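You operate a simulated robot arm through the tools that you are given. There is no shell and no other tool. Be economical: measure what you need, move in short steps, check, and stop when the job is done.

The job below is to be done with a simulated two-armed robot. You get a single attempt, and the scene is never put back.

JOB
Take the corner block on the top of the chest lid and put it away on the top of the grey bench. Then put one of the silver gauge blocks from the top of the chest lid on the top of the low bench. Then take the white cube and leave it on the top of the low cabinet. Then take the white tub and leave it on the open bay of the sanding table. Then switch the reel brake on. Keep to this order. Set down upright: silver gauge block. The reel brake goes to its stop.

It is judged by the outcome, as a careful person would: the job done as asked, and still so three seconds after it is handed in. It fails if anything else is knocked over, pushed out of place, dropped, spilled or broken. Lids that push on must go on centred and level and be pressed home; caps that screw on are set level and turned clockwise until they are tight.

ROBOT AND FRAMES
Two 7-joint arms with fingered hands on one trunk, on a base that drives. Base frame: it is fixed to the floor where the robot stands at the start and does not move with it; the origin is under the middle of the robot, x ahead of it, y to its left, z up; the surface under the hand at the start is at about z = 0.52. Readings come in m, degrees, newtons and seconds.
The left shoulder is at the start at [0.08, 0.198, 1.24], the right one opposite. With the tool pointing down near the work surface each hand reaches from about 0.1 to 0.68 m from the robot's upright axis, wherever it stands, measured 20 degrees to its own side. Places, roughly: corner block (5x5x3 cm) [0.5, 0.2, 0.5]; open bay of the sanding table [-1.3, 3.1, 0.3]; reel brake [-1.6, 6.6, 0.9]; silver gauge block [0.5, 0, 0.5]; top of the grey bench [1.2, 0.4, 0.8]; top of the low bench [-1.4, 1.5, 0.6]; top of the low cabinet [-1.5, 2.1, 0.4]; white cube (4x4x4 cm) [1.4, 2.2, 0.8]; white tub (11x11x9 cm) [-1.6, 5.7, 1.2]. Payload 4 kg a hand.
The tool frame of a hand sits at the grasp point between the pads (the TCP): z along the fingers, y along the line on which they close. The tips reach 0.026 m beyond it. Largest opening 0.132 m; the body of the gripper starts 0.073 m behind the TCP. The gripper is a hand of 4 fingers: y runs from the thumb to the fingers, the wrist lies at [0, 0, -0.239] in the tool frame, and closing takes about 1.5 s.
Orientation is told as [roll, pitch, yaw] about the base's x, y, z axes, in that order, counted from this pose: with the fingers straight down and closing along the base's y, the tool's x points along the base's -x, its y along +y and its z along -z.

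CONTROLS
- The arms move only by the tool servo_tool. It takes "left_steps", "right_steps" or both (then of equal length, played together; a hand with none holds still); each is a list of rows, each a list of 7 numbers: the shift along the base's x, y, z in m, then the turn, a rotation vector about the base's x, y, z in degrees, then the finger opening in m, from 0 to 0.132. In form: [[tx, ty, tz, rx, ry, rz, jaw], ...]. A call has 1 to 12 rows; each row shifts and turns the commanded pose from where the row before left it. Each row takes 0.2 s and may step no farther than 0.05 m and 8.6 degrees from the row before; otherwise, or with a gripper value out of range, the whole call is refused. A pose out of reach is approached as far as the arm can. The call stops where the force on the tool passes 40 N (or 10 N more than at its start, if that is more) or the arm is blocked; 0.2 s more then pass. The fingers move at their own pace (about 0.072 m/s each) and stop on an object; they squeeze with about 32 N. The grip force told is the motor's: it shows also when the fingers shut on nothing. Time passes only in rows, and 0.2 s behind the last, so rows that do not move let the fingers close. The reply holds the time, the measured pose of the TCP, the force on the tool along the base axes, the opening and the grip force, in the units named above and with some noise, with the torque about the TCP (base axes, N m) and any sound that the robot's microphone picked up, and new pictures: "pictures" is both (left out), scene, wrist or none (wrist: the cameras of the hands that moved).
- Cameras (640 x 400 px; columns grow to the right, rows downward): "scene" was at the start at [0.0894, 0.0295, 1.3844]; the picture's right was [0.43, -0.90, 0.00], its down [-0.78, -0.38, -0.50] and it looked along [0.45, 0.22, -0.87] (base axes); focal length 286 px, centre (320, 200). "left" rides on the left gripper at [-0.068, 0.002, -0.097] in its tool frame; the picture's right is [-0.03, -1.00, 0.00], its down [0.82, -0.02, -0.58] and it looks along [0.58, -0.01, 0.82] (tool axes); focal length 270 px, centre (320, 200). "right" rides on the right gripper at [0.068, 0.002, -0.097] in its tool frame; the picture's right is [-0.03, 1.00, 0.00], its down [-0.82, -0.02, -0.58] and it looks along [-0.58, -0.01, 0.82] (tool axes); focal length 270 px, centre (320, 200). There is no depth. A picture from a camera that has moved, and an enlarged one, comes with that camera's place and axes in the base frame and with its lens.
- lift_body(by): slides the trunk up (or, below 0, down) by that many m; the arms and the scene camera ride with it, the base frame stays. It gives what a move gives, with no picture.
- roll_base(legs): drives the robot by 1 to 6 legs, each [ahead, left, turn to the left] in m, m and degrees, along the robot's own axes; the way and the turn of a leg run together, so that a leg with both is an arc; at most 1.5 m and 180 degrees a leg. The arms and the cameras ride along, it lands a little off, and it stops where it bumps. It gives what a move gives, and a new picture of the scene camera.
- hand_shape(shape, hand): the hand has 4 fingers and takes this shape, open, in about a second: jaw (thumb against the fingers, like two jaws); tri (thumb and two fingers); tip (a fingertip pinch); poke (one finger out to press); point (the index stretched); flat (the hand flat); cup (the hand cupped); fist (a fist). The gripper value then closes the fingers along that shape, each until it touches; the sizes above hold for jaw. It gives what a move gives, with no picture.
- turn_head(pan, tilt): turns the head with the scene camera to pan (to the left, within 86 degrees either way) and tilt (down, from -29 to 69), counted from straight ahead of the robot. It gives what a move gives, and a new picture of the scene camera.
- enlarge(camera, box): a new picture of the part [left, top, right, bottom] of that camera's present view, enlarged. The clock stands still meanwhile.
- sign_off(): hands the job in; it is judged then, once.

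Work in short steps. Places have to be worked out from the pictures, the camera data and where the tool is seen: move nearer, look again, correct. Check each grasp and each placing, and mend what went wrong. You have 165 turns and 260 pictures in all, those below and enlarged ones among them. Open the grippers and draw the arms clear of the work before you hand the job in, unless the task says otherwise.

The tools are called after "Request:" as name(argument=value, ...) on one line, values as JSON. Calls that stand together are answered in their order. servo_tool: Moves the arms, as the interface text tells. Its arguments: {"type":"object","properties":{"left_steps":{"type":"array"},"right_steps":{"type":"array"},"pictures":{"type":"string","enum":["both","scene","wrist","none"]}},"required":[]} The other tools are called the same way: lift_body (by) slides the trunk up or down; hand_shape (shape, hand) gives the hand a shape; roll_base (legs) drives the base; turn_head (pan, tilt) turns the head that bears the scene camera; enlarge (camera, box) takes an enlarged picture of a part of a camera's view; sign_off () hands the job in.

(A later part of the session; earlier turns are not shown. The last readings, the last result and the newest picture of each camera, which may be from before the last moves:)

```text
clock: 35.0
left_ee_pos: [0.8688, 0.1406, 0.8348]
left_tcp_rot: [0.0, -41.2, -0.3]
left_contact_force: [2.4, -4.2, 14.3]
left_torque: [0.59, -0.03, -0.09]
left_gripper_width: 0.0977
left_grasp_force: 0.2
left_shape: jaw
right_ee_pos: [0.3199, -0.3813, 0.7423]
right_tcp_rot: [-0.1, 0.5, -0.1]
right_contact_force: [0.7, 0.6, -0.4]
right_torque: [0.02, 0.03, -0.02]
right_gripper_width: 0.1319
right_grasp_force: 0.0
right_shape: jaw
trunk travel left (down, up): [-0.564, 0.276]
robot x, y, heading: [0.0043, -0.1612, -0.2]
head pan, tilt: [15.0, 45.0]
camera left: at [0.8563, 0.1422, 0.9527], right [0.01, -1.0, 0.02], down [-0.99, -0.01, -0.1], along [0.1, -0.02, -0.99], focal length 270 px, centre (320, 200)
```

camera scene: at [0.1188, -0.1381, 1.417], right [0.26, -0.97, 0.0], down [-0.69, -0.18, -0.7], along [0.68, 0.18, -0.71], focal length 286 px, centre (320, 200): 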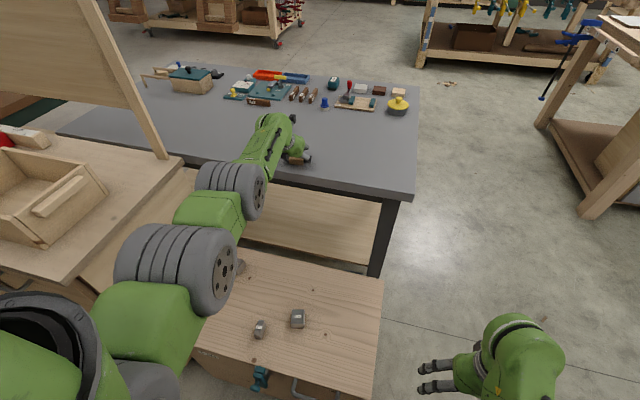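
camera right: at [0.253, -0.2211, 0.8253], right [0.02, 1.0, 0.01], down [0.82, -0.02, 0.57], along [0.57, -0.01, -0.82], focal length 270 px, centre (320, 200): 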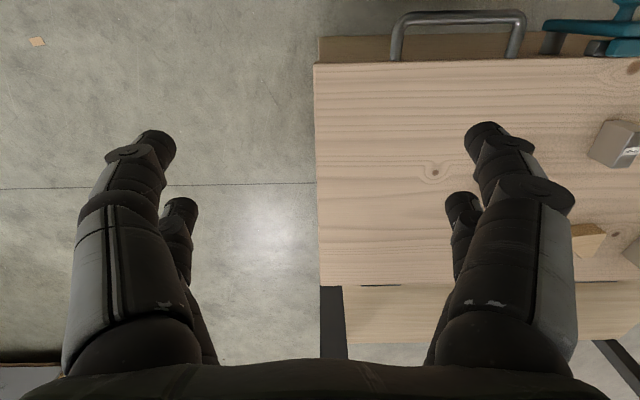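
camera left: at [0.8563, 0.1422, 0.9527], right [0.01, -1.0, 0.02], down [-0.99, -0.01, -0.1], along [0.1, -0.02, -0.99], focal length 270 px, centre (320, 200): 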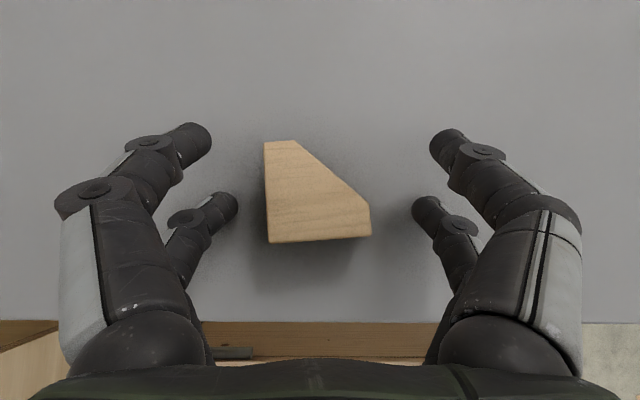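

Released; the fingertips are touching the bench. I lift straight up and check the block.

Request:
servo_tool(left_steps=[[0, 0, 0.01, 0, 0, 0, 0.12], [0, 0, 0.03, 0, 0, 0, 0.132], [-0.01, 0, 0.03, 0, 0, 0, 0.132], [-0.03, 0, 0.03, 0, 0, 0, 0.132], [0, 0, 0, 0, 0, 0, 0.132]], pictures="wrist")

```text
clock: 36.2
left_ee_pos: [0.8289, 0.1413, 0.934]
left_tcp_rot: [0.0, -41.1, -0.2]
left_contact_force: [-0.7, 0.4, 0.3]
left_torque: [0.02, 0.02, 0.02]
left_gripper_width: 0.1319
left_grasp_force: 0.1
left_shape: jaw
right_ee_pos: [0.3203, -0.3803, 0.7421]
right_tcp_rot: [0.0, 0.5, -0.1]
right_contact_force: [-0.3, 0.5, 0.1]
right_torque: [0.02, 0.0, 0.02]
right_gripper_width: 0.132
right_grasp_force: 0.0
right_shape: jaw
trunk travel left (down, up): [-0.564, 0.276]
robot x, y, heading: [-0.0051, -0.1588, -0.2]
head pan, tilt: [15.0, 45.0]
camera left: at [0.8171, 0.1424, 1.0527], right [0.01, -1.0, 0.02], down [-0.99, -0.02, -0.1], along [0.1, -0.02, -0.99], focal length 270 px, centre (320, 200)
```

left: 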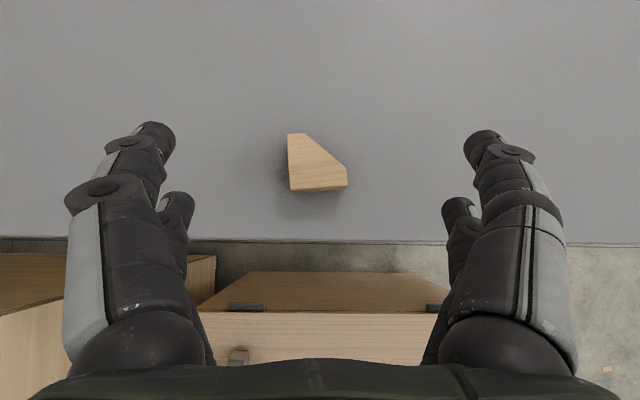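

Corner block sits flat on the grey bench. Now I raise the trunk and retract the left hand to above the 40 mm block at ≈(0.449,0.02), tool vertical.

Request:
lift_body(by=0.12)

Request:
servo_tool(left_steps=[[-0.03, 0, 0, 0, 0, 0, 0.132], [-0.045, 0, 0, 0, 4, 0, 0.132], [-0.045, -0.01, 0, 0, 5, 0, 0.132], [-0.045, -0.01, 0, 0, 5, 0, 0.132], [-0.045, -0.01, -0.02, 0, 5, 0, 0.132], [-0.045, -0.02, -0.04, 0, 5, 0, 0.132], [-0.045, -0.02, -0.04, 0, 5, 0, 0.132], [-0.045, -0.02, -0.04, 0, 5, 0, 0.132], [-0.025, -0.02, -0.04, 0, 5, 0, 0.132], [0, 0, -0.04, 0, 2, 0, 0.132], [0, 0, 0, 0, 0, 0, 0.132]], pictures="both")

```text
clock: 37.8
left_ee_pos: [0.8233, 0.1396, 1.0609]
left_tcp_rot: [-0.1, -41.5, -0.4]
left_contact_force: [-0.2, -0.8, -0.4]
left_torque: [-0.01, -0.01, 0.0]
left_gripper_width: 0.1317
left_grasp_force: 0.0
left_shape: jaw
right_ee_pos: [0.3153, -0.3821, 0.864]
right_tcp_rot: [0.0, 0.0, -0.1]
right_contact_force: [-0.9, -0.6, 0.7]
right_torque: [-0.01, 0.0, 0.03]
right_gripper_width: 0.1321
right_grasp_force: 0.1
right_shape: jaw
trunk travel left (down, up): [-0.684, 0.156]
robot x, y, heading: [0.0013, -0.1598, -0.3]
head pan, tilt: [15.0, 45.0]
```

```text
refused: row 5 steps farther than a row can; nothing moved
```

A row exceeded the step norm; I resend with smaller rows.

Request:
servo_tool(left_steps=[[-0.04, 0, 0, 0, 0, 0, 0.132], [-0.045, 0, 0, 0, 4, 0, 0.132], [-0.045, -0.01, 0, 0, 5, 0, 0.132], [-0.045, -0.01, 0, 0, 5, 0, 0.132], [-0.045, -0.01, -0.01, 0, 5, 0, 0.132], [-0.04, -0.015, -0.02, 0, 5, 0, 0.132], [-0.04, -0.02, -0.02, 0, 5, 0, 0.132], [-0.03, -0.02, -0.03, 0, 5, 0, 0.132], [-0.025, -0.02, -0.03, 0, 5, 0, 0.132], [0, 0, -0.04, 0, 2, 0, 0.132], [0, 0, -0.04, 0, 0, 0, 0.132], [0, 0, 0, 0, 0, 0, 0.132]], pictures="both")

```text
clock: 40.4
left_ee_pos: [0.4662, 0.0334, 0.8725]
left_tcp_rot: [-0.2, -0.6, -0.2]
left_contact_force: [0.1, 0.3, -0.8]
left_torque: [0.0, -0.01, 0.0]
left_gripper_width: 0.132
left_grasp_force: 0.0
left_shape: jaw
right_ee_pos: [0.3162, -0.381, 0.865]
right_tcp_rot: [0.0, 0.0, -0.1]
right_contact_force: [0.0, -0.3, -0.2]
right_torque: [0.01, -0.01, -0.01]
right_gripper_width: 0.1318
right_grasp_force: 0.1
right_shape: jaw
trunk travel left (down, up): [-0.684, 0.156]
robot x, y, heading: [-0.0049, -0.1625, -0.1]
head pan, tilt: [15.0, 45.0]
camera scene: at [0.1074, -0.1394, 1.5378], right [0.26, -0.97, 0.0], down [-0.68, -0.18, -0.71], along [0.68, 0.18, -0.71], focal length 286 px, centre (320, 200)
camera left: at [0.534, 0.0359, 0.9697], right [0.02, -1.0, 0.0], down [-0.82, -0.01, 0.57], along [-0.57, -0.02, -0.82], focal length 270 px, centre (320, 200)
```

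scene: 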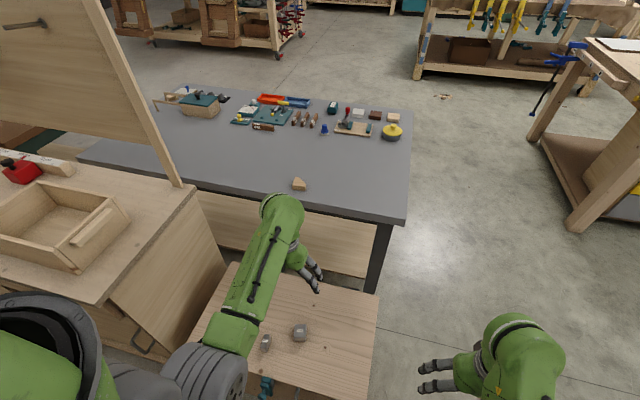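
left: 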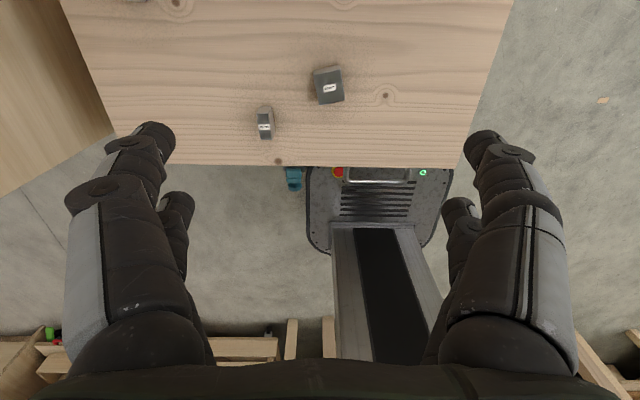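

Corner block visible on grey bench. The 40 mm block is at ≈(0.445,0.017), yaw ≈+12°. I lower the trunk a little and descend.

Request:
lift_body(by=-0.07)

Request:
servo_tool(left_steps=[[-0.007, -0.005, -0.04, 0, 0, 4, 0.1], [-0.007, -0.005, -0.04, 0, 0, 4, 0.09], [-0.007, -0.006, -0.04, 0, 0, 4, 0.09], [0, 0, -0.03, 0, 0, 0, 0.09], [0, 0, -0.02, 0, 0, 0, 0.09], [0, 0, 0, 0, 0, 0, 0.09]], pictures="wrist")

```text
clock: 41.4
left_ee_pos: [0.4664, 0.0344, 0.8033]
left_tcp_rot: [-0.3, -0.5, -0.2]
left_contact_force: [0.4, 0.1, 0.5]
left_torque: [0.01, 0.03, 0.0]
left_gripper_width: 0.132
left_grasp_force: 0.0
left_shape: jaw
right_ee_pos: [0.3149, -0.3813, 0.7939]
right_tcp_rot: [0.1, 0.1, -0.1]
right_contact_force: [-0.3, -0.4, -0.3]
right_torque: [-0.04, 0.01, -0.01]
right_gripper_width: 0.1318
right_grasp_force: 0.2
right_shape: jaw
trunk travel left (down, up): [-0.614, 0.226]
robot x, y, heading: [-0.0018, -0.162, -0.2]
head pan, tilt: [15.0, 45.0]
```

```text
clock: 42.8
left_ee_pos: [0.4448, 0.0164, 0.6317]
left_tcp_rot: [-0.4, -0.4, 11.7]
left_contact_force: [0.3, -0.1, -0.6]
left_torque: [-0.02, 0.01, -0.02]
left_gripper_width: 0.0904
left_grasp_force: 0.0
left_shape: jaw
right_ee_pos: [0.3156, -0.3806, 0.7934]
right_tcp_rot: [0.1, 0.0, -0.1]
right_contact_force: [0.5, 0.0, -1.2]
right_torque: [0.01, 0.02, 0.01]
right_gripper_width: 0.132
right_grasp_force: 0.0
right_shape: jaw
trunk travel left (down, up): [-0.614, 0.226]
robot x, y, heading: [0.0032, -0.1619, -0.2]
head pan, tilt: [15.0, 45.0]
camera left: at [0.511, 0.0332, 0.7291], right [0.23, -0.97, 0.0], down [-0.8, -0.19, 0.57], along [-0.55, -0.13, -0.82], focal length 270 px, centre (320, 200)
```

left: 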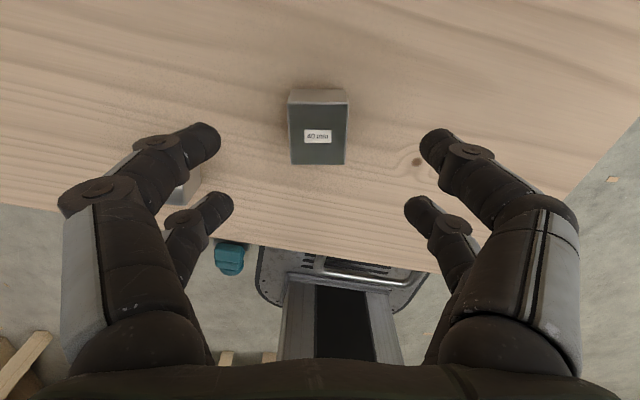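

Well aligned. I narrow the opening and descend to z≈0.552.

Request:
servo_tool(left_steps=[[0.003, 0.002, -0.02, 0, 0, 0, 0.07], [0, 0, -0.02, 0, 0, 0, 0.068], [0, 0, -0.02, 0, 0, 0, 0.068], [0, 0, -0.018, 0, 0, 0, 0.068], [0, 0, 0, 0, 0, 0, 0.068]], pictures="wrist")

```text
clock: 44.0
left_ee_pos: [0.4487, 0.0208, 0.5542]
left_tcp_rot: [-0.2, -0.5, 11.8]
left_contact_force: [0.6, 0.5, 0.5]
left_torque: [0.02, 0.01, -0.01]
left_gripper_width: 0.0687
left_grasp_force: 0.0
left_shape: jaw
right_ee_pos: [0.3145, -0.3814, 0.7932]
right_tcp_rot: [0.0, 0.0, -0.1]
right_contact_force: [-0.5, 0.1, -0.8]
right_torque: [-0.04, 0.04, -0.01]
right_gripper_width: 0.132
right_grasp_force: 0.1
right_shape: jaw
trunk travel left (down, up): [-0.614, 0.226]
robot x, y, heading: [-0.002, -0.1628, 0.0]
head pan, tilt: [15.0, 45.0]
camera left: at [0.5143, 0.037, 0.6516], right [0.23, -0.97, 0.0], down [-0.8, -0.19, 0.57], along [-0.55, -0.13, -0.82], focal length 270 px, centre (320, 200)
```

left: 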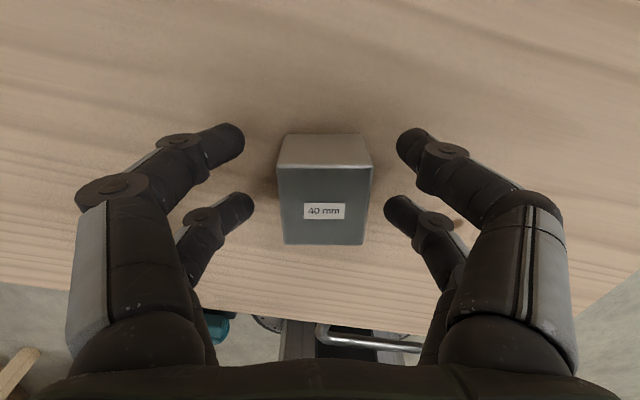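

Block is between both finger pairs. I close.

Request:
servo_tool(left_steps=[[0, 0, 0, 0, 0, 0, 0.04], [0, 0, 0, 0, 0, 0, 0.02], [0, 0, 0, 0, 0, 0, 0.0], [0, 0, 0, 0, 0, 0, 0.0], [0, 0, 0, 0, 0, 0, 0.0]], pictures="none")

Request:
servo_tool(left_steps=[[0, 0, 0.02, 0, 0, 0, 0.0], [0, 0, 0.03, 0, 0, 0, 0.0], [0, 0, 0.04, 0, 0, 0, 0.0], [0, 0, 0.04, 0, 0, 0, 0.0], [0, 0, 0, 0, 0, 0, 0.0]], pictures="wrist")

```text
clock: 45.2
left_ee_pos: [0.4488, 0.021, 0.5551]
left_tcp_rot: [-0.2, -0.5, 11.8]
left_contact_force: [1.1, 1.0, -1.1]
left_torque: [-0.02, 0.01, 0.03]
left_gripper_width: 0.0301
left_grasp_force: 31.7
left_shape: jaw
right_ee_pos: [0.3144, -0.3808, 0.7937]
right_tcp_rot: [0.0, 0.1, 0.0]
right_contact_force: [-0.4, 0.4, -0.1]
right_torque: [-0.03, -0.01, -0.01]
right_gripper_width: 0.1318
right_grasp_force: 0.1
right_shape: jaw
trunk travel left (down, up): [-0.614, 0.226]
robot x, y, heading: [-0.002, -0.161, -0.1]
head pan, tilt: [15.0, 45.0]
```

```text
clock: 46.4
left_ee_pos: [0.4509, 0.0205, 0.6842]
left_tcp_rot: [-0.3, -0.5, 11.8]
left_contact_force: [0.4, 0.1, -0.9]
left_torque: [0.0, -0.01, 0.01]
left_gripper_width: 0.0301
left_grasp_force: 32.4
left_shape: jaw
right_ee_pos: [0.3152, -0.3797, 0.7937]
right_tcp_rot: [0.1, 0.1, -0.1]
right_contact_force: [0.9, 0.2, -0.7]
right_torque: [0.02, 0.01, -0.01]
right_gripper_width: 0.1318
right_grasp_force: 0.0
right_shape: jaw
trunk travel left (down, up): [-0.614, 0.226]
robot x, y, heading: [0.002, -0.161, -0.3]
head pan, tilt: [15.0, 45.0]
camera left: at [0.5163, 0.0367, 0.7822], right [0.23, -0.97, 0.0], down [-0.8, -0.19, 0.57], along [-0.55, -0.13, -0.82], focal length 270 px, centre (320, 200)
```

left: 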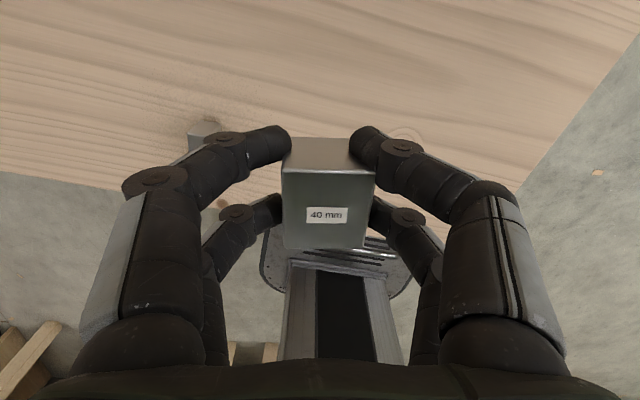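

The gauge block is held upright. I raise it and back away from the chest, then turn left toward the low bench row, looking as I go.

Request:
servo_tool(left_steps=[[-0.02, 0.02, 0.04, 0, 0, -3, 0.0], [-0.02, 0.02, 0.04, 0, 0, -3, 0.0], [-0.02, 0.02, 0.04, 0, 0, -3, 0.0], [-0.02, 0.02, 0.02, 0, 0, -3, 0.0], [0, 0, 0, 0, 0, 0, 0.0]], pictures="none")

Request:
turn_head(pan=86, tilt=30)

Request:
roll_base(legs=[[-0.4, 0, 0], [0, 0, 90]])

```text
clock: 47.8
left_ee_pos: [0.3829, 0.0747, 0.836]
left_tcp_rot: [0.0, -1.8, -5.4]
left_contact_force: [0.2, -0.5, -1.8]
left_torque: [0.02, -0.01, 0.04]
left_gripper_width: 0.03
left_grasp_force: 32.0
left_shape: jaw
right_ee_pos: [0.3154, -0.3815, 0.7959]
right_tcp_rot: [0.0, 0.0, -0.1]
right_contact_force: [-0.1, -0.3, -0.5]
right_torque: [-0.02, 0.02, -0.03]
right_gripper_width: 0.132
right_grasp_force: 0.1
right_shape: jaw
trunk travel left (down, up): [-0.614, 0.226]
robot x, y, heading: [-0.0024, -0.1596, -0.1]
head pan, tilt: [15.0, 45.0]
stopped in row 5 (left hand): the arm was blocked; the commanded pose is now the measured one
```

```text
clock: 49.3
left_ee_pos: [0.3812, 0.0755, 0.8321]
left_tcp_rot: [0.0, -1.5, -5.4]
left_contact_force: [-0.3, 0.5, -1.0]
left_torque: [-0.01, -0.01, -0.02]
left_gripper_width: 0.0298
left_grasp_force: 31.9
left_shape: jaw
right_ee_pos: [0.3146, -0.3802, 0.7945]
right_tcp_rot: [-0.1, -0.1, -0.1]
right_contact_force: [-0.1, -0.2, 0.7]
right_torque: [0.01, 0.02, 0.0]
right_gripper_width: 0.1319
right_grasp_force: 0.0
right_shape: jaw
trunk travel left (down, up): [-0.614, 0.226]
robot x, y, heading: [-0.001, -0.1625, -0.2]
head pan, tilt: [85.9, 30.0]
camera scene: at [0.036, -0.0697, 1.4905], right [1.0, -0.07, 0.0], down [-0.04, -0.5, -0.87], along [0.06, 0.86, -0.5], focal length 286 px, centre (320, 200)
```

scene: 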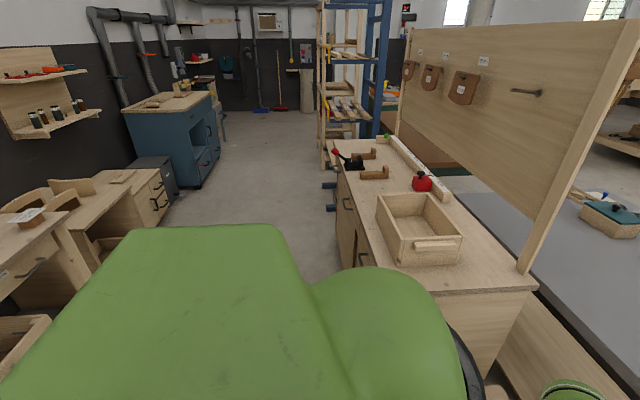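

```text
clock: 55.7
left_ee_pos: [-0.6541, 0.2107, 0.8315]
left_tcp_rot: [-0.1, -1.6, 87.2]
left_contact_force: [0.3, 0.4, -1.1]
left_torque: [0.02, 0.02, 0.01]
left_gripper_width: 0.0298
left_grasp_force: 31.7
left_shape: jaw
right_ee_pos: [-0.1968, 0.1641, 0.7946]
right_tcp_rot: [-0.1, 0.0, 92.4]
right_contact_force: [-0.2, 0.2, 0.1]
right_torque: [0.0, 0.02, 0.0]
right_gripper_width: 0.1319
right_grasp_force: 0.1
right_shape: jaw
trunk travel left (down, up): [-0.614, 0.226]
robot x, y, heading: [-0.4073, -0.1603, 92.3]
head pan, tilt: [85.9, 30.0]
camera scene: at [-0.4955, -0.1261, 1.4904], right [0.03, 1.0, 0.0], down [0.5, -0.01, -0.87], along [-0.87, 0.03, -0.5], focal length 286 px, centre (320, 200)
```

scene: 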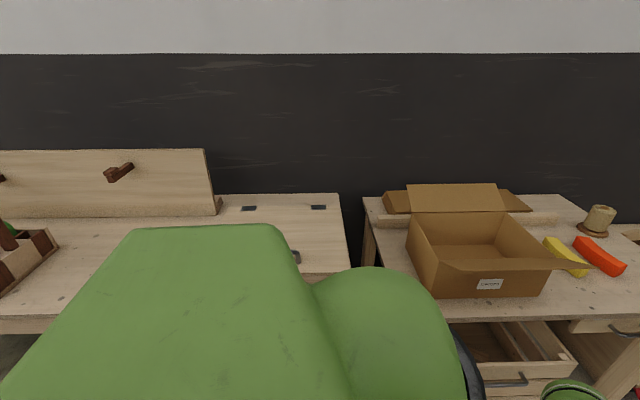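

Now facing +y. I look ahead-left to identify the low bench.

Request:
turn_head(pan=35, tilt=30)

```text
clock: 56.9
left_ee_pos: [-0.6548, 0.2107, 0.8321]
left_tcp_rot: [0.0, -1.7, 87.1]
left_contact_force: [-0.5, -0.2, -1.2]
left_torque: [0.02, 0.0, 0.04]
left_gripper_width: 0.0297
left_grasp_force: 32.1
left_shape: jaw
right_ee_pos: [-0.1969, 0.1657, 0.793]
right_tcp_rot: [0.0, 0.0, 92.5]
right_contact_force: [-0.8, 0.3, 0.4]
right_torque: [0.0, -0.01, 0.02]
right_gripper_width: 0.1319
right_grasp_force: 0.0
right_shape: jaw
trunk travel left (down, up): [-0.614, 0.226]
robot x, y, heading: [-0.4064, -0.1586, 92.6]
head pan, tilt: [35.0, 30.0]
camera scene: at [-0.4601, -0.057, 1.4904], right [0.79, 0.61, 0.0], down [0.3, -0.4, -0.87], along [-0.53, 0.69, -0.5], focal length 286 px, centre (320, 200)
```

scene: 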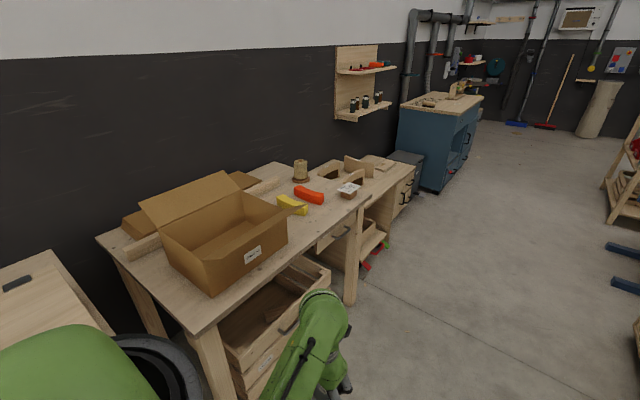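

I enlarge the low-bench area.

Request:
enlarge(camera="scene", box=[290, 120, 490, 245])

```text
3.20 times, centred on (390, 182) of scene
camera zoom: at [-0.4601, -0.057, 1.4904], right [0.79, 0.61, 0.0], down [0.3, -0.4, -0.87], along [-0.53, 0.69, -0.5], focal length 914 px, centre (96, 256)
```

zoom: 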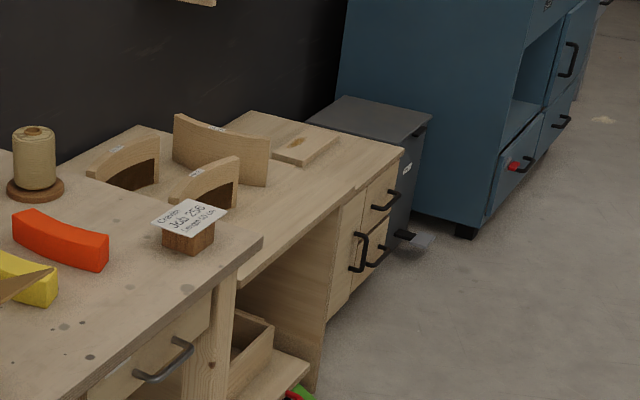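

The low bench's free front area is around (−1.24, 1.62), z≈0.6, front edge x≈−1.12. I drive up the aisle and turn to face it.

Request:
roll_base(legs=[[1.5, 0.12, 0], [0.42, 0, 0], [0, 0, 87]])

Request:
turn_head(pan=0, tilt=50)

```text
refused: leg 1 is longer than a leg can be; nothing moved
```

```text
clock: 57.9
left_ee_pos: [-0.6543, 0.2126, 0.832]
left_tcp_rot: [0.0, -1.6, 87.0]
left_contact_force: [-0.1, 0.0, -2.0]
left_torque: [-0.01, -0.04, 0.03]
left_gripper_width: 0.0297
left_grasp_force: 31.9
left_shape: jaw
right_ee_pos: [-0.196, 0.165, 0.7946]
right_tcp_rot: [0.1, 0.0, 92.5]
right_contact_force: [-0.5, 0.3, -0.2]
right_torque: [0.04, -0.01, 0.0]
right_gripper_width: 0.1318
right_grasp_force: 0.1
right_shape: jaw
trunk travel left (down, up): [-0.614, 0.226]
robot x, y, heading: [-0.4003, -0.1629, 92.5]
head pan, tilt: [0.0, 50.0]
camera scene: at [-0.4084, -0.0519, 1.4609], right [1.0, 0.04, 0.0], down [0.03, -0.77, -0.64], along [-0.03, 0.64, -0.77], focal length 286 px, centre (320, 200)
```

scene: 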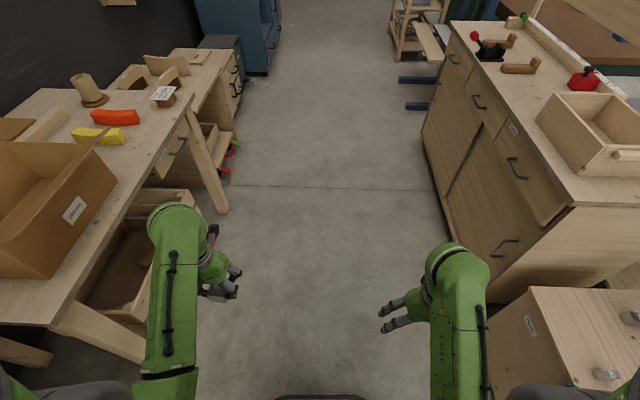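

The aisle is clear. I drive along it.

Request:
roll_base(legs=[[1.4, 0.02, 0], [0.52, 0, 0], [0, 0, 87]])

```text
clock: 71.1
left_ee_pos: [-0.8954, 1.5075, 0.8321]
left_tcp_rot: [0.0, -1.7, 174.6]
left_contact_force: [0.0, -0.5, -2.9]
left_torque: [0.01, 0.02, -0.03]
left_gripper_width: 0.0297
left_grasp_force: 32.2
left_shape: jaw
right_ee_pos: [-0.8287, 1.9626, 0.7929]
right_tcp_rot: [0.0, 0.0, 179.9]
right_contact_force: [-0.2, 0.5, -0.2]
right_torque: [-0.03, -0.01, -0.01]
right_gripper_width: 0.1318
right_grasp_force: 0.2
right_shape: jaw
trunk travel left (down, up): [-0.614, 0.226]
robot x, y, heading: [-0.5174, 1.7422, 179.8]
head pan, tilt: [0.0, 50.0]
camera scene: at [-0.622, 1.7427, 1.4609], right [0.0, 1.0, 0.0], down [0.77, 0.0, -0.64], along [-0.64, 0.0, -0.77], focal length 286 px, centre (320, 200)
```

scene: 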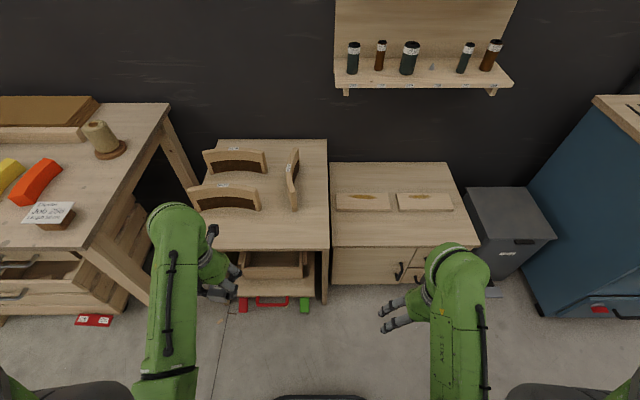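

Facing the low bench: its free front-right area is at ≈(−1.20, 1.65). I move in and raise the trunk slightly.

Request:
roll_base(legs=[[0.18, -0.1, 0]])

Request:
lift_body(by=0.06)

Request:
servo_tool(left_steps=[[-0.02, 0.01, 0, 0, 0, 2, 0.0], [-0.03, 0.01, 0, 0, 0, 2, 0.0], [-0.03, 0.01, -0.02, 0, 1, 1.5, 0.0], [-0.02, 0.01, -0.03, 0, 0, 0, 0.0], [0, 0, -0.03, 0, 0, 0, 0.0], [0, 0, 0, 0, 0, 0, 0.0]], pictures="both")

```text
clock: 72.8
left_ee_pos: [-1.0728, 1.6046, 0.8325]
left_tcp_rot: [-0.1, -1.6, 174.4]
left_contact_force: [-0.4, -0.1, -1.5]
left_torque: [0.01, -0.03, 0.01]
left_gripper_width: 0.0297
left_grasp_force: 31.5
left_shape: jaw
right_ee_pos: [-1.0069, 2.0609, 0.7937]
right_tcp_rot: [0.0, 0.0, 179.8]
right_contact_force: [-0.1, -0.2, -0.3]
right_torque: [0.0, 0.02, 0.01]
right_gripper_width: 0.1316
right_grasp_force: 0.1
right_shape: jaw
trunk travel left (down, up): [-0.614, 0.226]
robot x, y, heading: [-0.6927, 1.8398, 180.1]
head pan, tilt: [0.0, 50.0]
camera scene: at [-0.7983, 1.8404, 1.461], right [0.0, 1.0, 0.0], down [0.77, 0.0, -0.64], along [-0.64, 0.0, -0.77], focal length 286 px, centre (320, 200)
```

scene: 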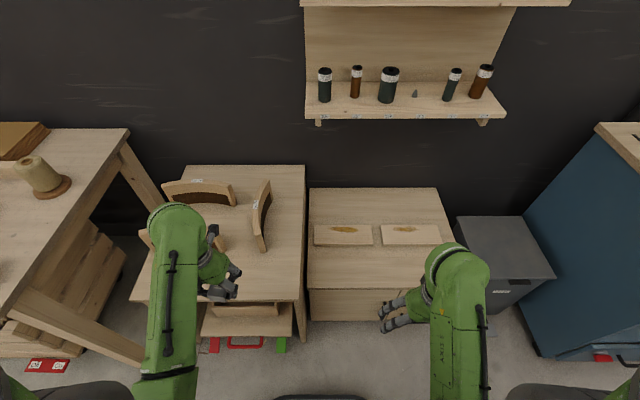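

```text
clock: 73.8
left_ee_pos: [-1.0735, 1.6067, 0.8926]
left_tcp_rot: [0.0, -1.5, 174.6]
left_contact_force: [1.7, 0.2, -1.3]
left_torque: [-0.01, 0.0, 0.04]
left_gripper_width: 0.0294
left_grasp_force: 31.8
left_shape: jaw
right_ee_pos: [-1.0063, 2.0607, 0.8555]
right_tcp_rot: [0.0, 0.1, 179.8]
right_contact_force: [0.1, 0.2, -0.1]
right_torque: [0.04, 0.0, -0.04]
right_gripper_width: 0.132
right_grasp_force: 0.1
right_shape: jaw
trunk travel left (down, up): [-0.674, 0.166]
robot x, y, heading: [-0.6906, 1.8392, 179.9]
head pan, tilt: [0.0, 50.0]
```

```text
clock: 75.2
left_ee_pos: [-1.1733, 1.6473, 0.8107]
left_tcp_rot: [0.0, -2.6, -180.0]
left_contact_force: [0.1, -0.3, -2.4]
left_torque: [0.01, 0.0, 0.02]
left_gripper_width: 0.0293
left_grasp_force: 32.1
left_shape: jaw
right_ee_pos: [-1.0064, 2.0624, 0.8531]
right_tcp_rot: [0.0, -0.1, 179.7]
right_contact_force: [-0.9, -0.2, -0.1]
right_torque: [0.01, -0.04, -0.01]
right_gripper_width: 0.1319
right_grasp_force: 0.1
right_shape: jaw
trunk travel left (down, up): [-0.674, 0.166]
robot x, y, heading: [-0.6939, 1.8426, 179.8]
head pan, tilt: [0.0, 50.0]
camera scene: at [-0.7997, 1.8414, 1.5209], right [0.0, 1.0, 0.0], down [0.77, 0.0, -0.64], along [-0.64, 0.0, -0.77], focal length 286 px, centre (320, 200)
camera left: at [-1.2375, 1.6451, 0.91], right [-0.03, 1.0, 0.0], down [0.84, 0.02, 0.54], along [0.54, 0.01, -0.84], focal length 270 px, centre (320, 200)
```

scene: 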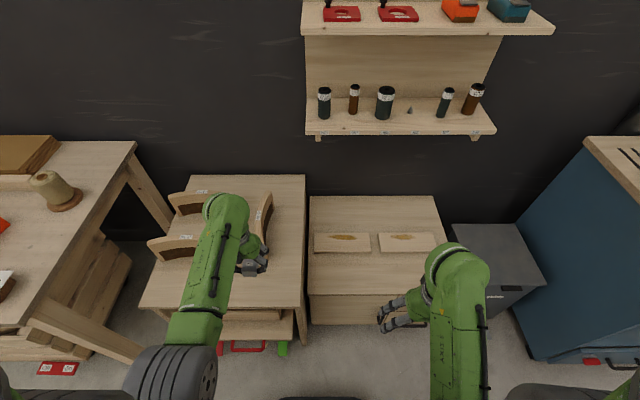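
left: 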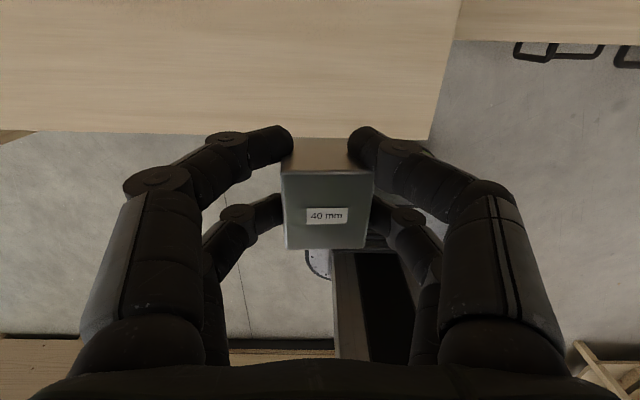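

Over the bench; I straighten the small tilt and descend to just above the surface.

Request:
servo_tool(left_steps=[[-0.02, 0.003, -0.03, 0, -1.3, 0, 0.0], [-0.017, 0.003, -0.04, 0, -1.3, 0, 0.0], [0, 0, -0.04, 0, 0, 0, 0.0], [0, 0, -0.03, 0, 0, 0, 0.0], [0, 0, 0, 0, 0, 0, 0.0]], pictures="both")

```text
clock: 76.4
left_ee_pos: [-1.2113, 1.6523, 0.6708]
left_tcp_rot: [0.0, 0.0, -180.0]
left_contact_force: [-0.2, -0.5, -0.8]
left_torque: [0.02, 0.0, -0.02]
left_gripper_width: 0.0291
left_grasp_force: 31.6
left_shape: jaw
right_ee_pos: [-1.0062, 2.0619, 0.8544]
right_tcp_rot: [0.1, 0.0, 179.8]
right_contact_force: [1.1, -0.4, -0.7]
right_torque: [-0.03, -0.01, 0.04]
right_gripper_width: 0.132
right_grasp_force: 0.1
right_shape: jaw
trunk travel left (down, up): [-0.674, 0.166]
robot x, y, heading: [-0.6888, 1.8422, 179.7]
head pan, tilt: [0.0, 50.0]
camera scene: at [-0.8004, 1.8415, 1.5208], right [0.0, 1.0, 0.0], down [0.77, 0.0, -0.64], along [-0.64, 0.0, -0.77], focal length 286 px, centre (320, 200)
camera left: at [-1.2803, 1.6501, 0.7677], right [-0.03, 1.0, 0.0], down [0.82, 0.02, 0.58], along [0.58, 0.01, -0.82], focal length 270 px, centre (320, 200)
```

scene: 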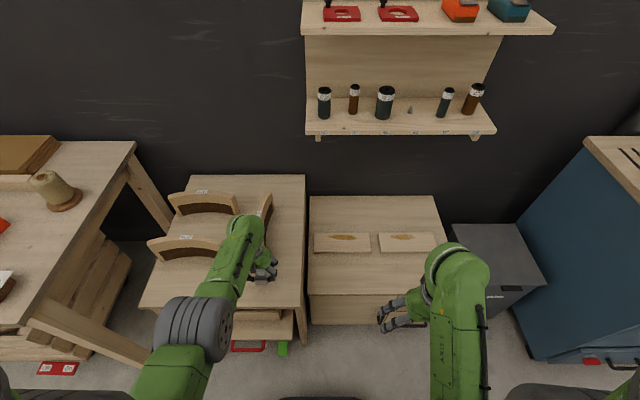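
left: 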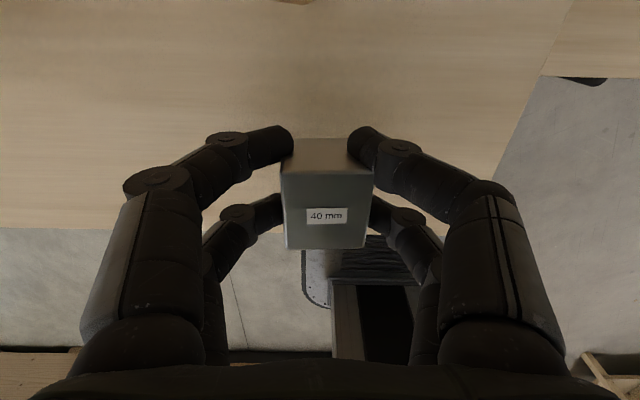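

Position good, ~6 cm inside the front edge. I lower in fine steps until contact.

Request:
servo_tool(left_steps=[[0, 0, -0.015, 0, 0, 0, 0.0], [0, 0, -0.006, 0, 0, 0, 0.0], [0, 0, -0.005, 0, 0, 0, 0.0], [0, 0, -0.004, 0, 0, 0, 0.0], [0, 0, -0.003, 0, 0, 0, 0.0], [0, 0, -0.003, 0, 0, 0, 0.0], [0, 0, -0.003, 0, 0, 0, 0.0], [0, 0, -0.003, 0, 0, 0, 0.0]], pictures="wrist")

```text
clock: 78.2
left_ee_pos: [-1.2117, 1.6536, 0.6334]
left_tcp_rot: [0.0, -0.3, -180.1]
left_contact_force: [5.1, -0.4, 19.8]
left_torque: [0.45, -0.11, -0.11]
left_gripper_width: 0.0296
left_grasp_force: 31.7
left_shape: jaw
right_ee_pos: [-1.0051, 2.0627, 0.8553]
right_tcp_rot: [0.2, -0.1, 179.9]
right_contact_force: [-0.6, -0.1, 0.3]
right_torque: [0.02, 0.01, 0.02]
right_gripper_width: 0.1316
right_grasp_force: 0.1
right_shape: jaw
trunk travel left (down, up): [-0.674, 0.166]
robot x, y, heading: [-0.6903, 1.8412, 179.8]
head pan, tilt: [0.0, 50.0]
camera left: at [-1.2794, 1.6505, 0.7308], right [-0.03, 1.0, 0.0], down [0.82, 0.02, 0.57], along [0.57, 0.01, -0.82], focal length 270 px, centre (320, 200)
```

left: 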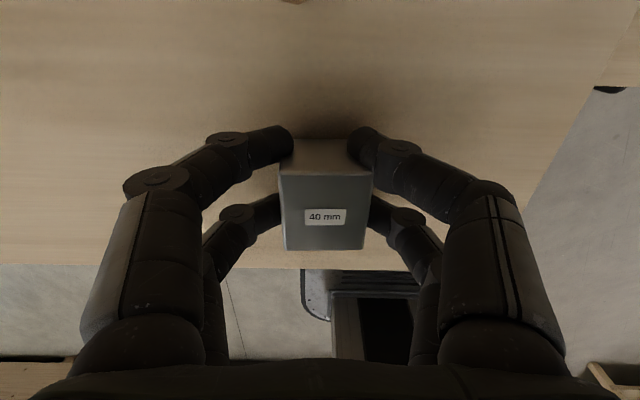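

Contact at z≈0.633. I open slowly and rise.

Request:
servo_tool(left_steps=[[0, 0, 0, 0, 0, 0, 0.04], [0, 0, 0, 0, 0, 0, 0.055], [0, 0, 0.002, 0, 0, 0, 0.068], [0, 0, 0, 0, 0, 0, 0.072], [0, 0, 0.02, 0, 0, 0, 0.072], [0, 0, 0.04, 0, 0, 0, 0.072], [0, 0, 0.045, 0, 0, 0, 0.09], [0.02, 0, 0.045, 0, 0, 0, 0.11], [0, 0, 0, 0, 0, 0, 0.132]], pictures="both")

```text
clock: 80.2
left_ee_pos: [-1.19, 1.653, 0.783]
left_tcp_rot: [-0.1, 0.1, -180.0]
left_contact_force: [-0.4, -0.2, -0.3]
left_torque: [0.01, -0.01, -0.03]
left_gripper_width: 0.132
left_grasp_force: 0.0
left_shape: jaw
right_ee_pos: [-1.0071, 2.0621, 0.8531]
right_tcp_rot: [0.0, -0.1, 179.8]
right_contact_force: [0.8, 0.0, 0.1]
right_torque: [0.01, -0.01, 0.01]
right_gripper_width: 0.1318
right_grasp_force: 0.0
right_shape: jaw
trunk travel left (down, up): [-0.674, 0.166]
robot x, y, heading: [-0.6893, 1.8368, 179.9]
head pan, tilt: [0.0, 50.0]
camera scene: at [-0.8003, 1.8415, 1.5208], right [0.0, 1.0, 0.0], down [0.77, 0.0, -0.64], along [-0.64, 0.0, -0.77], focal length 286 px, centre (320, 200)
camera left: at [-1.2595, 1.6502, 0.879], right [-0.03, 1.0, 0.0], down [0.82, 0.02, 0.58], along [0.58, 0.01, -0.82], focal length 270 px, centre (320, 200)
```

scene: 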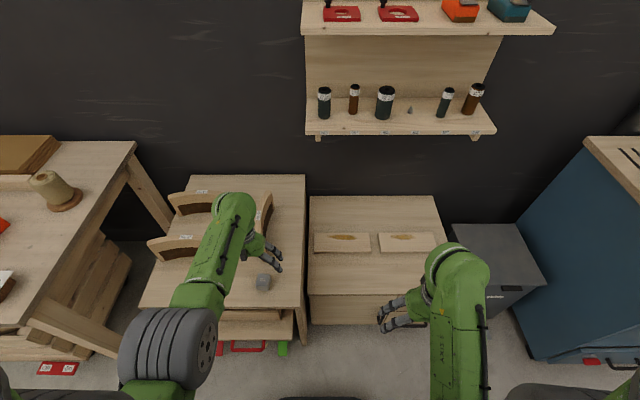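
left: 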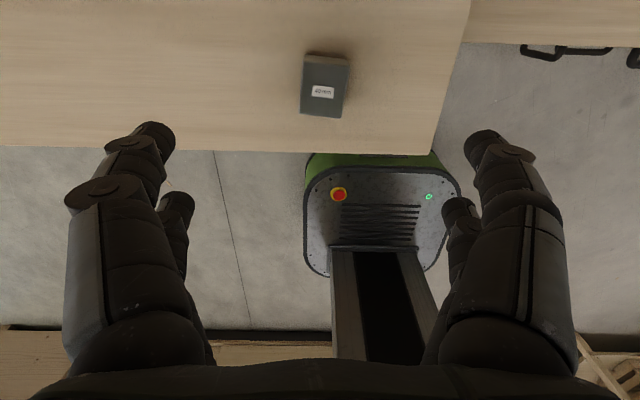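

The gauge block stands upright on the low bench. Next the white cube; I retract the left hand, back off, and turn to look east.

Request:
servo_tool(left_steps=[[0.04, 0, 0.02, 0, 0, 0, 0.132], [0.045, 0, 0.01, 0, 0, 0, 0.132], [0.045, 0, 0, 0, 0, 0, 0.132], [0.03, 0, 0, 0, 0, 0, 0.132]], pictures="none")

Request:
roll_base(legs=[[-0.3, 0, 0], [0, 0, -90]])

Request:
turn_head(pan=-50, tilt=20)

```text
clock: 81.2
left_ee_pos: [-1.0289, 1.6515, 0.8149]
left_tcp_rot: [0.0, -0.1, 180.0]
left_contact_force: [1.0, 0.3, 0.7]
left_torque: [-0.01, 0.01, 0.01]
left_gripper_width: 0.1319
left_grasp_force: 0.1
left_shape: jaw
right_ee_pos: [-1.0066, 2.0607, 0.8537]
right_tcp_rot: [0.0, -0.1, 179.8]
right_contact_force: [-0.6, -0.3, 0.5]
right_torque: [0.01, 0.0, 0.03]
right_gripper_width: 0.1319
right_grasp_force: 0.0
right_shape: jaw
trunk travel left (down, up): [-0.674, 0.166]
robot x, y, heading: [-0.6902, 1.8425, 179.9]
head pan, tilt: [0.0, 50.0]
```

```text
clock: 87.0
left_ee_pos: [-0.5908, 2.1742, 0.8141]
left_tcp_rot: [-0.1, 0.0, 90.9]
left_contact_force: [0.0, 0.0, 0.3]
left_torque: [-0.01, -0.02, -0.01]
left_gripper_width: 0.1319
left_grasp_force: 0.0
left_shape: jaw
right_ee_pos: [-0.1814, 2.1571, 0.8543]
right_tcp_rot: [-0.1, 0.0, 90.7]
right_contact_force: [-0.3, 0.6, -0.6]
right_torque: [-0.01, 0.01, 0.03]
right_gripper_width: 0.1318
right_grasp_force: 0.0
right_shape: jaw
trunk travel left (down, up): [-0.674, 0.166]
robot x, y, heading: [-0.3996, 1.8405, 90.6]
head pan, tilt: [0.0, 50.0]
camera scene: at [-0.4, 1.9466, 1.5209], right [1.0, 0.01, 0.0], down [0.01, -0.77, -0.64], along [-0.01, 0.64, -0.77], focal length 286 px, centre (320, 200)
```

scene: 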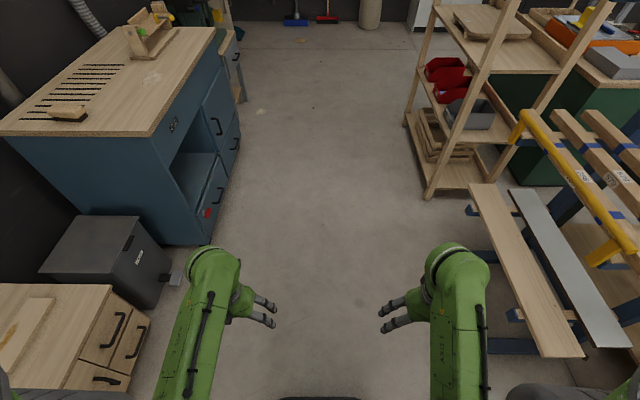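

```text
clock: 88.1
left_ee_pos: [-0.5921, 2.1737, 0.8155]
left_tcp_rot: [-0.1, 0.0, 90.9]
left_contact_force: [0.4, -0.9, -0.3]
left_torque: [0.0, 0.01, -0.01]
left_gripper_width: 0.1318
left_grasp_force: 0.0
left_shape: jaw
right_ee_pos: [-0.1824, 2.1575, 0.8526]
right_tcp_rot: [0.0, 0.0, 90.7]
right_contact_force: [-0.3, -0.3, -0.1]
right_torque: [0.01, -0.01, 0.02]
right_gripper_width: 0.132
right_grasp_force: 0.0
right_shape: jaw
trunk travel left (down, up): [-0.674, 0.166]
robot x, y, heading: [-0.3965, 1.8367, 90.7]
head pan, tilt: [-50.0, 20.0]
camera scene: at [-0.3285, 1.9304, 1.5664], right [0.65, -0.76, 0.0], down [-0.26, -0.22, -0.94], along [0.71, 0.61, -0.34], focal length 286 px, centre (320, 200)
```

scene: 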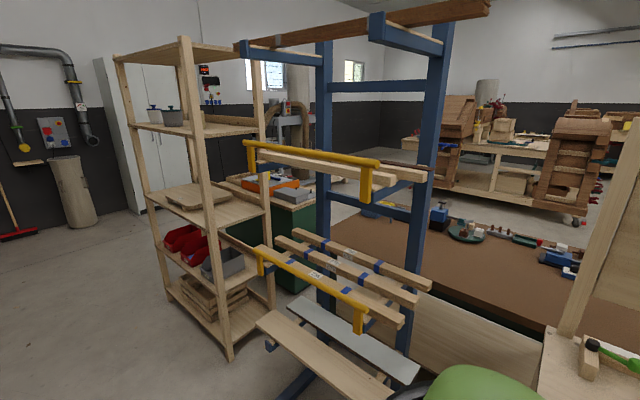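

The white cube appears to be on the brown bench behind the blue rack, near pixel (470,230). I enlarge.

Request:
enlarge(camera="scene", box=[420, 190, 580, 290])

Request:
turn_head(pan=-80, tilt=25)

```text
4.00 times, centred on (500, 240) of scene
camera zoom: at [-0.3285, 1.9304, 1.5664], right [0.65, -0.76, 0.0], down [-0.26, -0.22, -0.94], along [0.71, 0.61, -0.34], focal length 1142 px, centre (-400, 40)
```

zoom: 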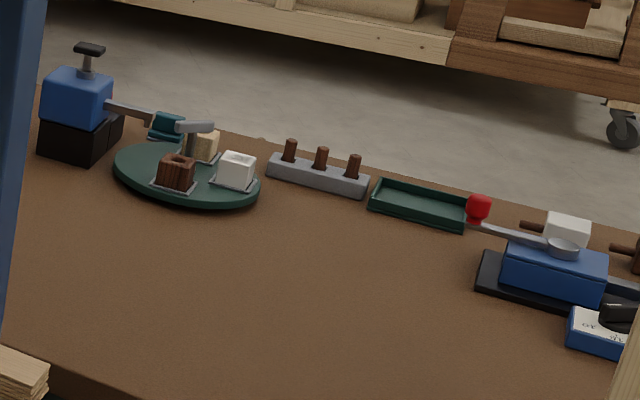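

```text
clock: 89.1
left_ee_pos: [-0.5913, 2.1744, 0.8138]
left_tcp_rot: [0.1, 0.0, 90.9]
left_contact_force: [0.2, -0.2, -0.6]
left_torque: [0.0, 0.0, 0.0]
left_gripper_width: 0.1318
left_grasp_force: 0.1
left_shape: jaw
right_ee_pos: [-0.1818, 2.1575, 0.8538]
right_tcp_rot: [0.0, 0.0, 90.7]
right_contact_force: [-0.2, 0.1, 0.1]
right_torque: [0.0, 0.03, -0.01]
right_gripper_width: 0.1318
right_grasp_force: 0.2
right_shape: jaw
trunk travel left (down, up): [-0.674, 0.166]
robot x, y, heading: [-0.4024, 1.8418, 90.8]
head pan, tilt: [-80.0, 25.0]
camera scene: at [-0.3085, 1.8867, 1.5584], right [0.19, -0.98, 0.0], down [-0.42, -0.08, -0.91], along [0.89, 0.17, -0.42], focal length 286 px, centre (320, 200)
```

scene: 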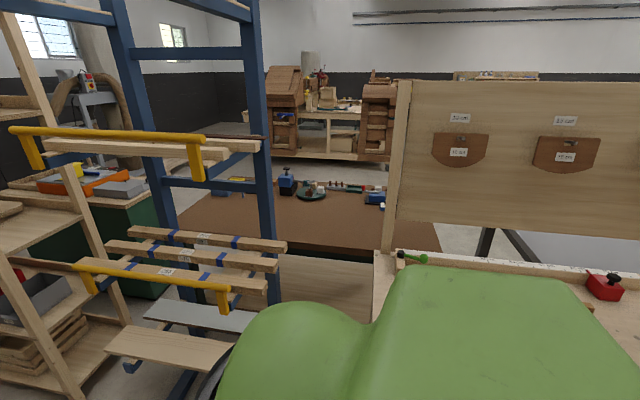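

The white cube stands on a round green turntable at ≈(1.35,2.19) on the brown bench; the blue rack blocks the west side, so I go around the south to the east side. First back down the aisle and turn east.

Request:
roll_base(legs=[[-1.4, 0, 0], [-1.2, 0, 0], [0, 0, -90]])

Request:
turn_head(pan=0, tilt=25)

```text
clock: 105.6
left_ee_pos: [-0.0574, -0.5865, 0.8147]
left_tcp_rot: [-0.1, -0.1, -1.6]
left_contact_force: [-0.1, 0.2, 0.5]
left_torque: [0.02, -0.03, 0.0]
left_gripper_width: 0.1319
left_grasp_force: 0.1
left_shape: jaw
right_ee_pos: [-0.0912, -0.9951, 0.8548]
right_tcp_rot: [0.0, 0.0, -1.7]
right_contact_force: [-0.1, 0.2, -0.1]
right_torque: [-0.02, -0.01, 0.01]
right_gripper_width: 0.1319
right_grasp_force: 0.1
right_shape: jaw
trunk travel left (down, up): [-0.674, 0.166]
robot x, y, heading: [-0.3979, -0.7677, -2.0]
head pan, tilt: [-80.0, 25.0]
camera scene: at [-0.3572, -0.8582, 1.5584], right [-0.99, -0.14, 0.0], down [-0.06, 0.42, -0.91], along [0.13, -0.9, -0.42], focal length 286 px, centre (320, 200)
```

scene: 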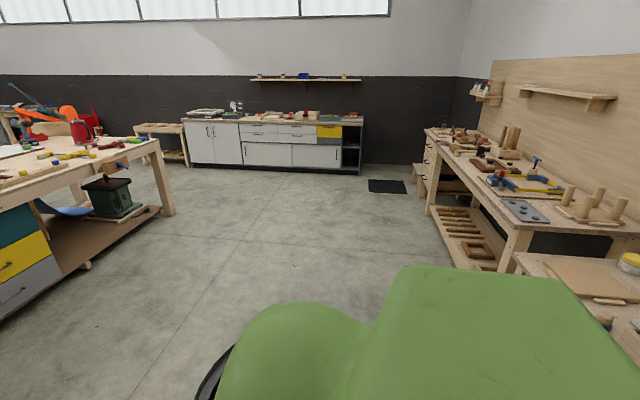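

```text
clock: 107.2
left_ee_pos: [-0.0566, -0.5857, 0.8144]
left_tcp_rot: [0.0, -0.1, -1.5]
left_contact_force: [-0.5, -0.4, 0.2]
left_torque: [0.0, 0.01, -0.02]
left_gripper_width: 0.1319
left_grasp_force: 0.1
left_shape: jaw
right_ee_pos: [-0.0914, -0.9957, 0.8541]
right_tcp_rot: [0.0, 0.0, -1.7]
right_contact_force: [0.0, -0.4, -0.2]
right_torque: [0.02, -0.01, -0.01]
right_gripper_width: 0.1319
right_grasp_force: 0.1
right_shape: jaw
trunk travel left (down, up): [-0.674, 0.166]
robot x, y, heading: [-0.3964, -0.7655, -1.6]
head pan, tilt: [0.0, 25.0]
camera scene: at [-0.2783, -0.77, 1.5584], right [-0.03, -1.0, 0.0], down [-0.42, 0.01, -0.91], along [0.91, -0.03, -0.42], focal length 286 px, centre (320, 200)
```

scene: 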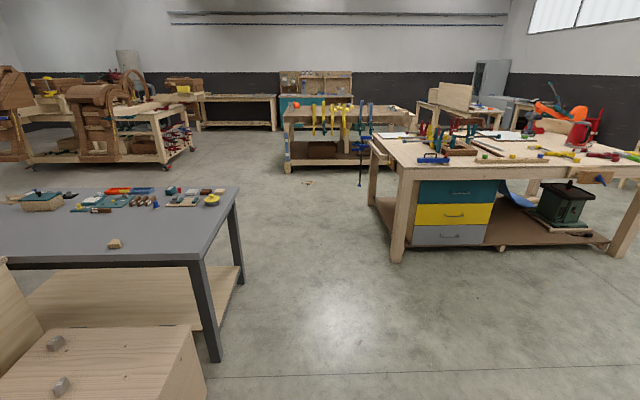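

Clear passage. I drive east to x≈2.15, then turn north.

Request:
roll_base(legs=[[1.4, 0.04, 1.5], [1.2, 0, 0], [0, 0, 90]])

```text
clock: 123.4
left_ee_pos: [1.974, -0.4343, 0.815]
left_tcp_rot: [0.0, 0.0, 88.5]
left_contact_force: [0.2, 0.0, -0.1]
left_torque: [-0.01, 0.02, -0.02]
left_gripper_width: 0.1317
left_grasp_force: 0.0
left_shape: jaw
right_ee_pos: [2.3829, -0.4691, 0.8539]
right_tcp_rot: [0.0, 0.0, 88.4]
right_contact_force: [-0.1, -0.4, 0.2]
right_torque: [0.01, -0.05, -0.01]
right_gripper_width: 0.132
right_grasp_force: 0.1
right_shape: jaw
trunk travel left (down, up): [-0.674, 0.166]
robot x, y, heading: [2.1558, -0.7792, 88.3]
head pan, tilt: [0.0, 25.0]
camera scene: at [2.1562, -0.6547, 1.5584], right [1.0, -0.03, 0.0], down [-0.01, -0.42, -0.91], along [0.03, 0.91, -0.42], focal length 286 px, centre (320, 200)
```

scene: 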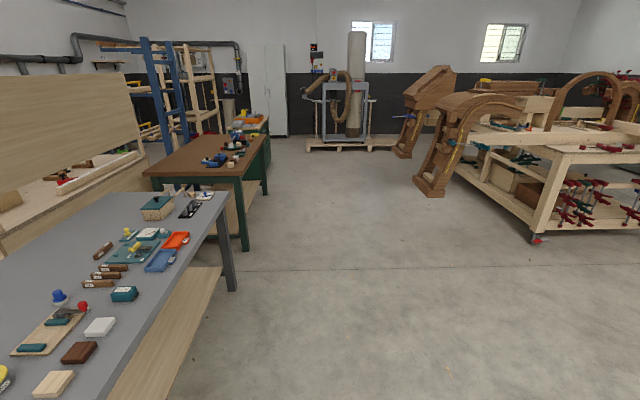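

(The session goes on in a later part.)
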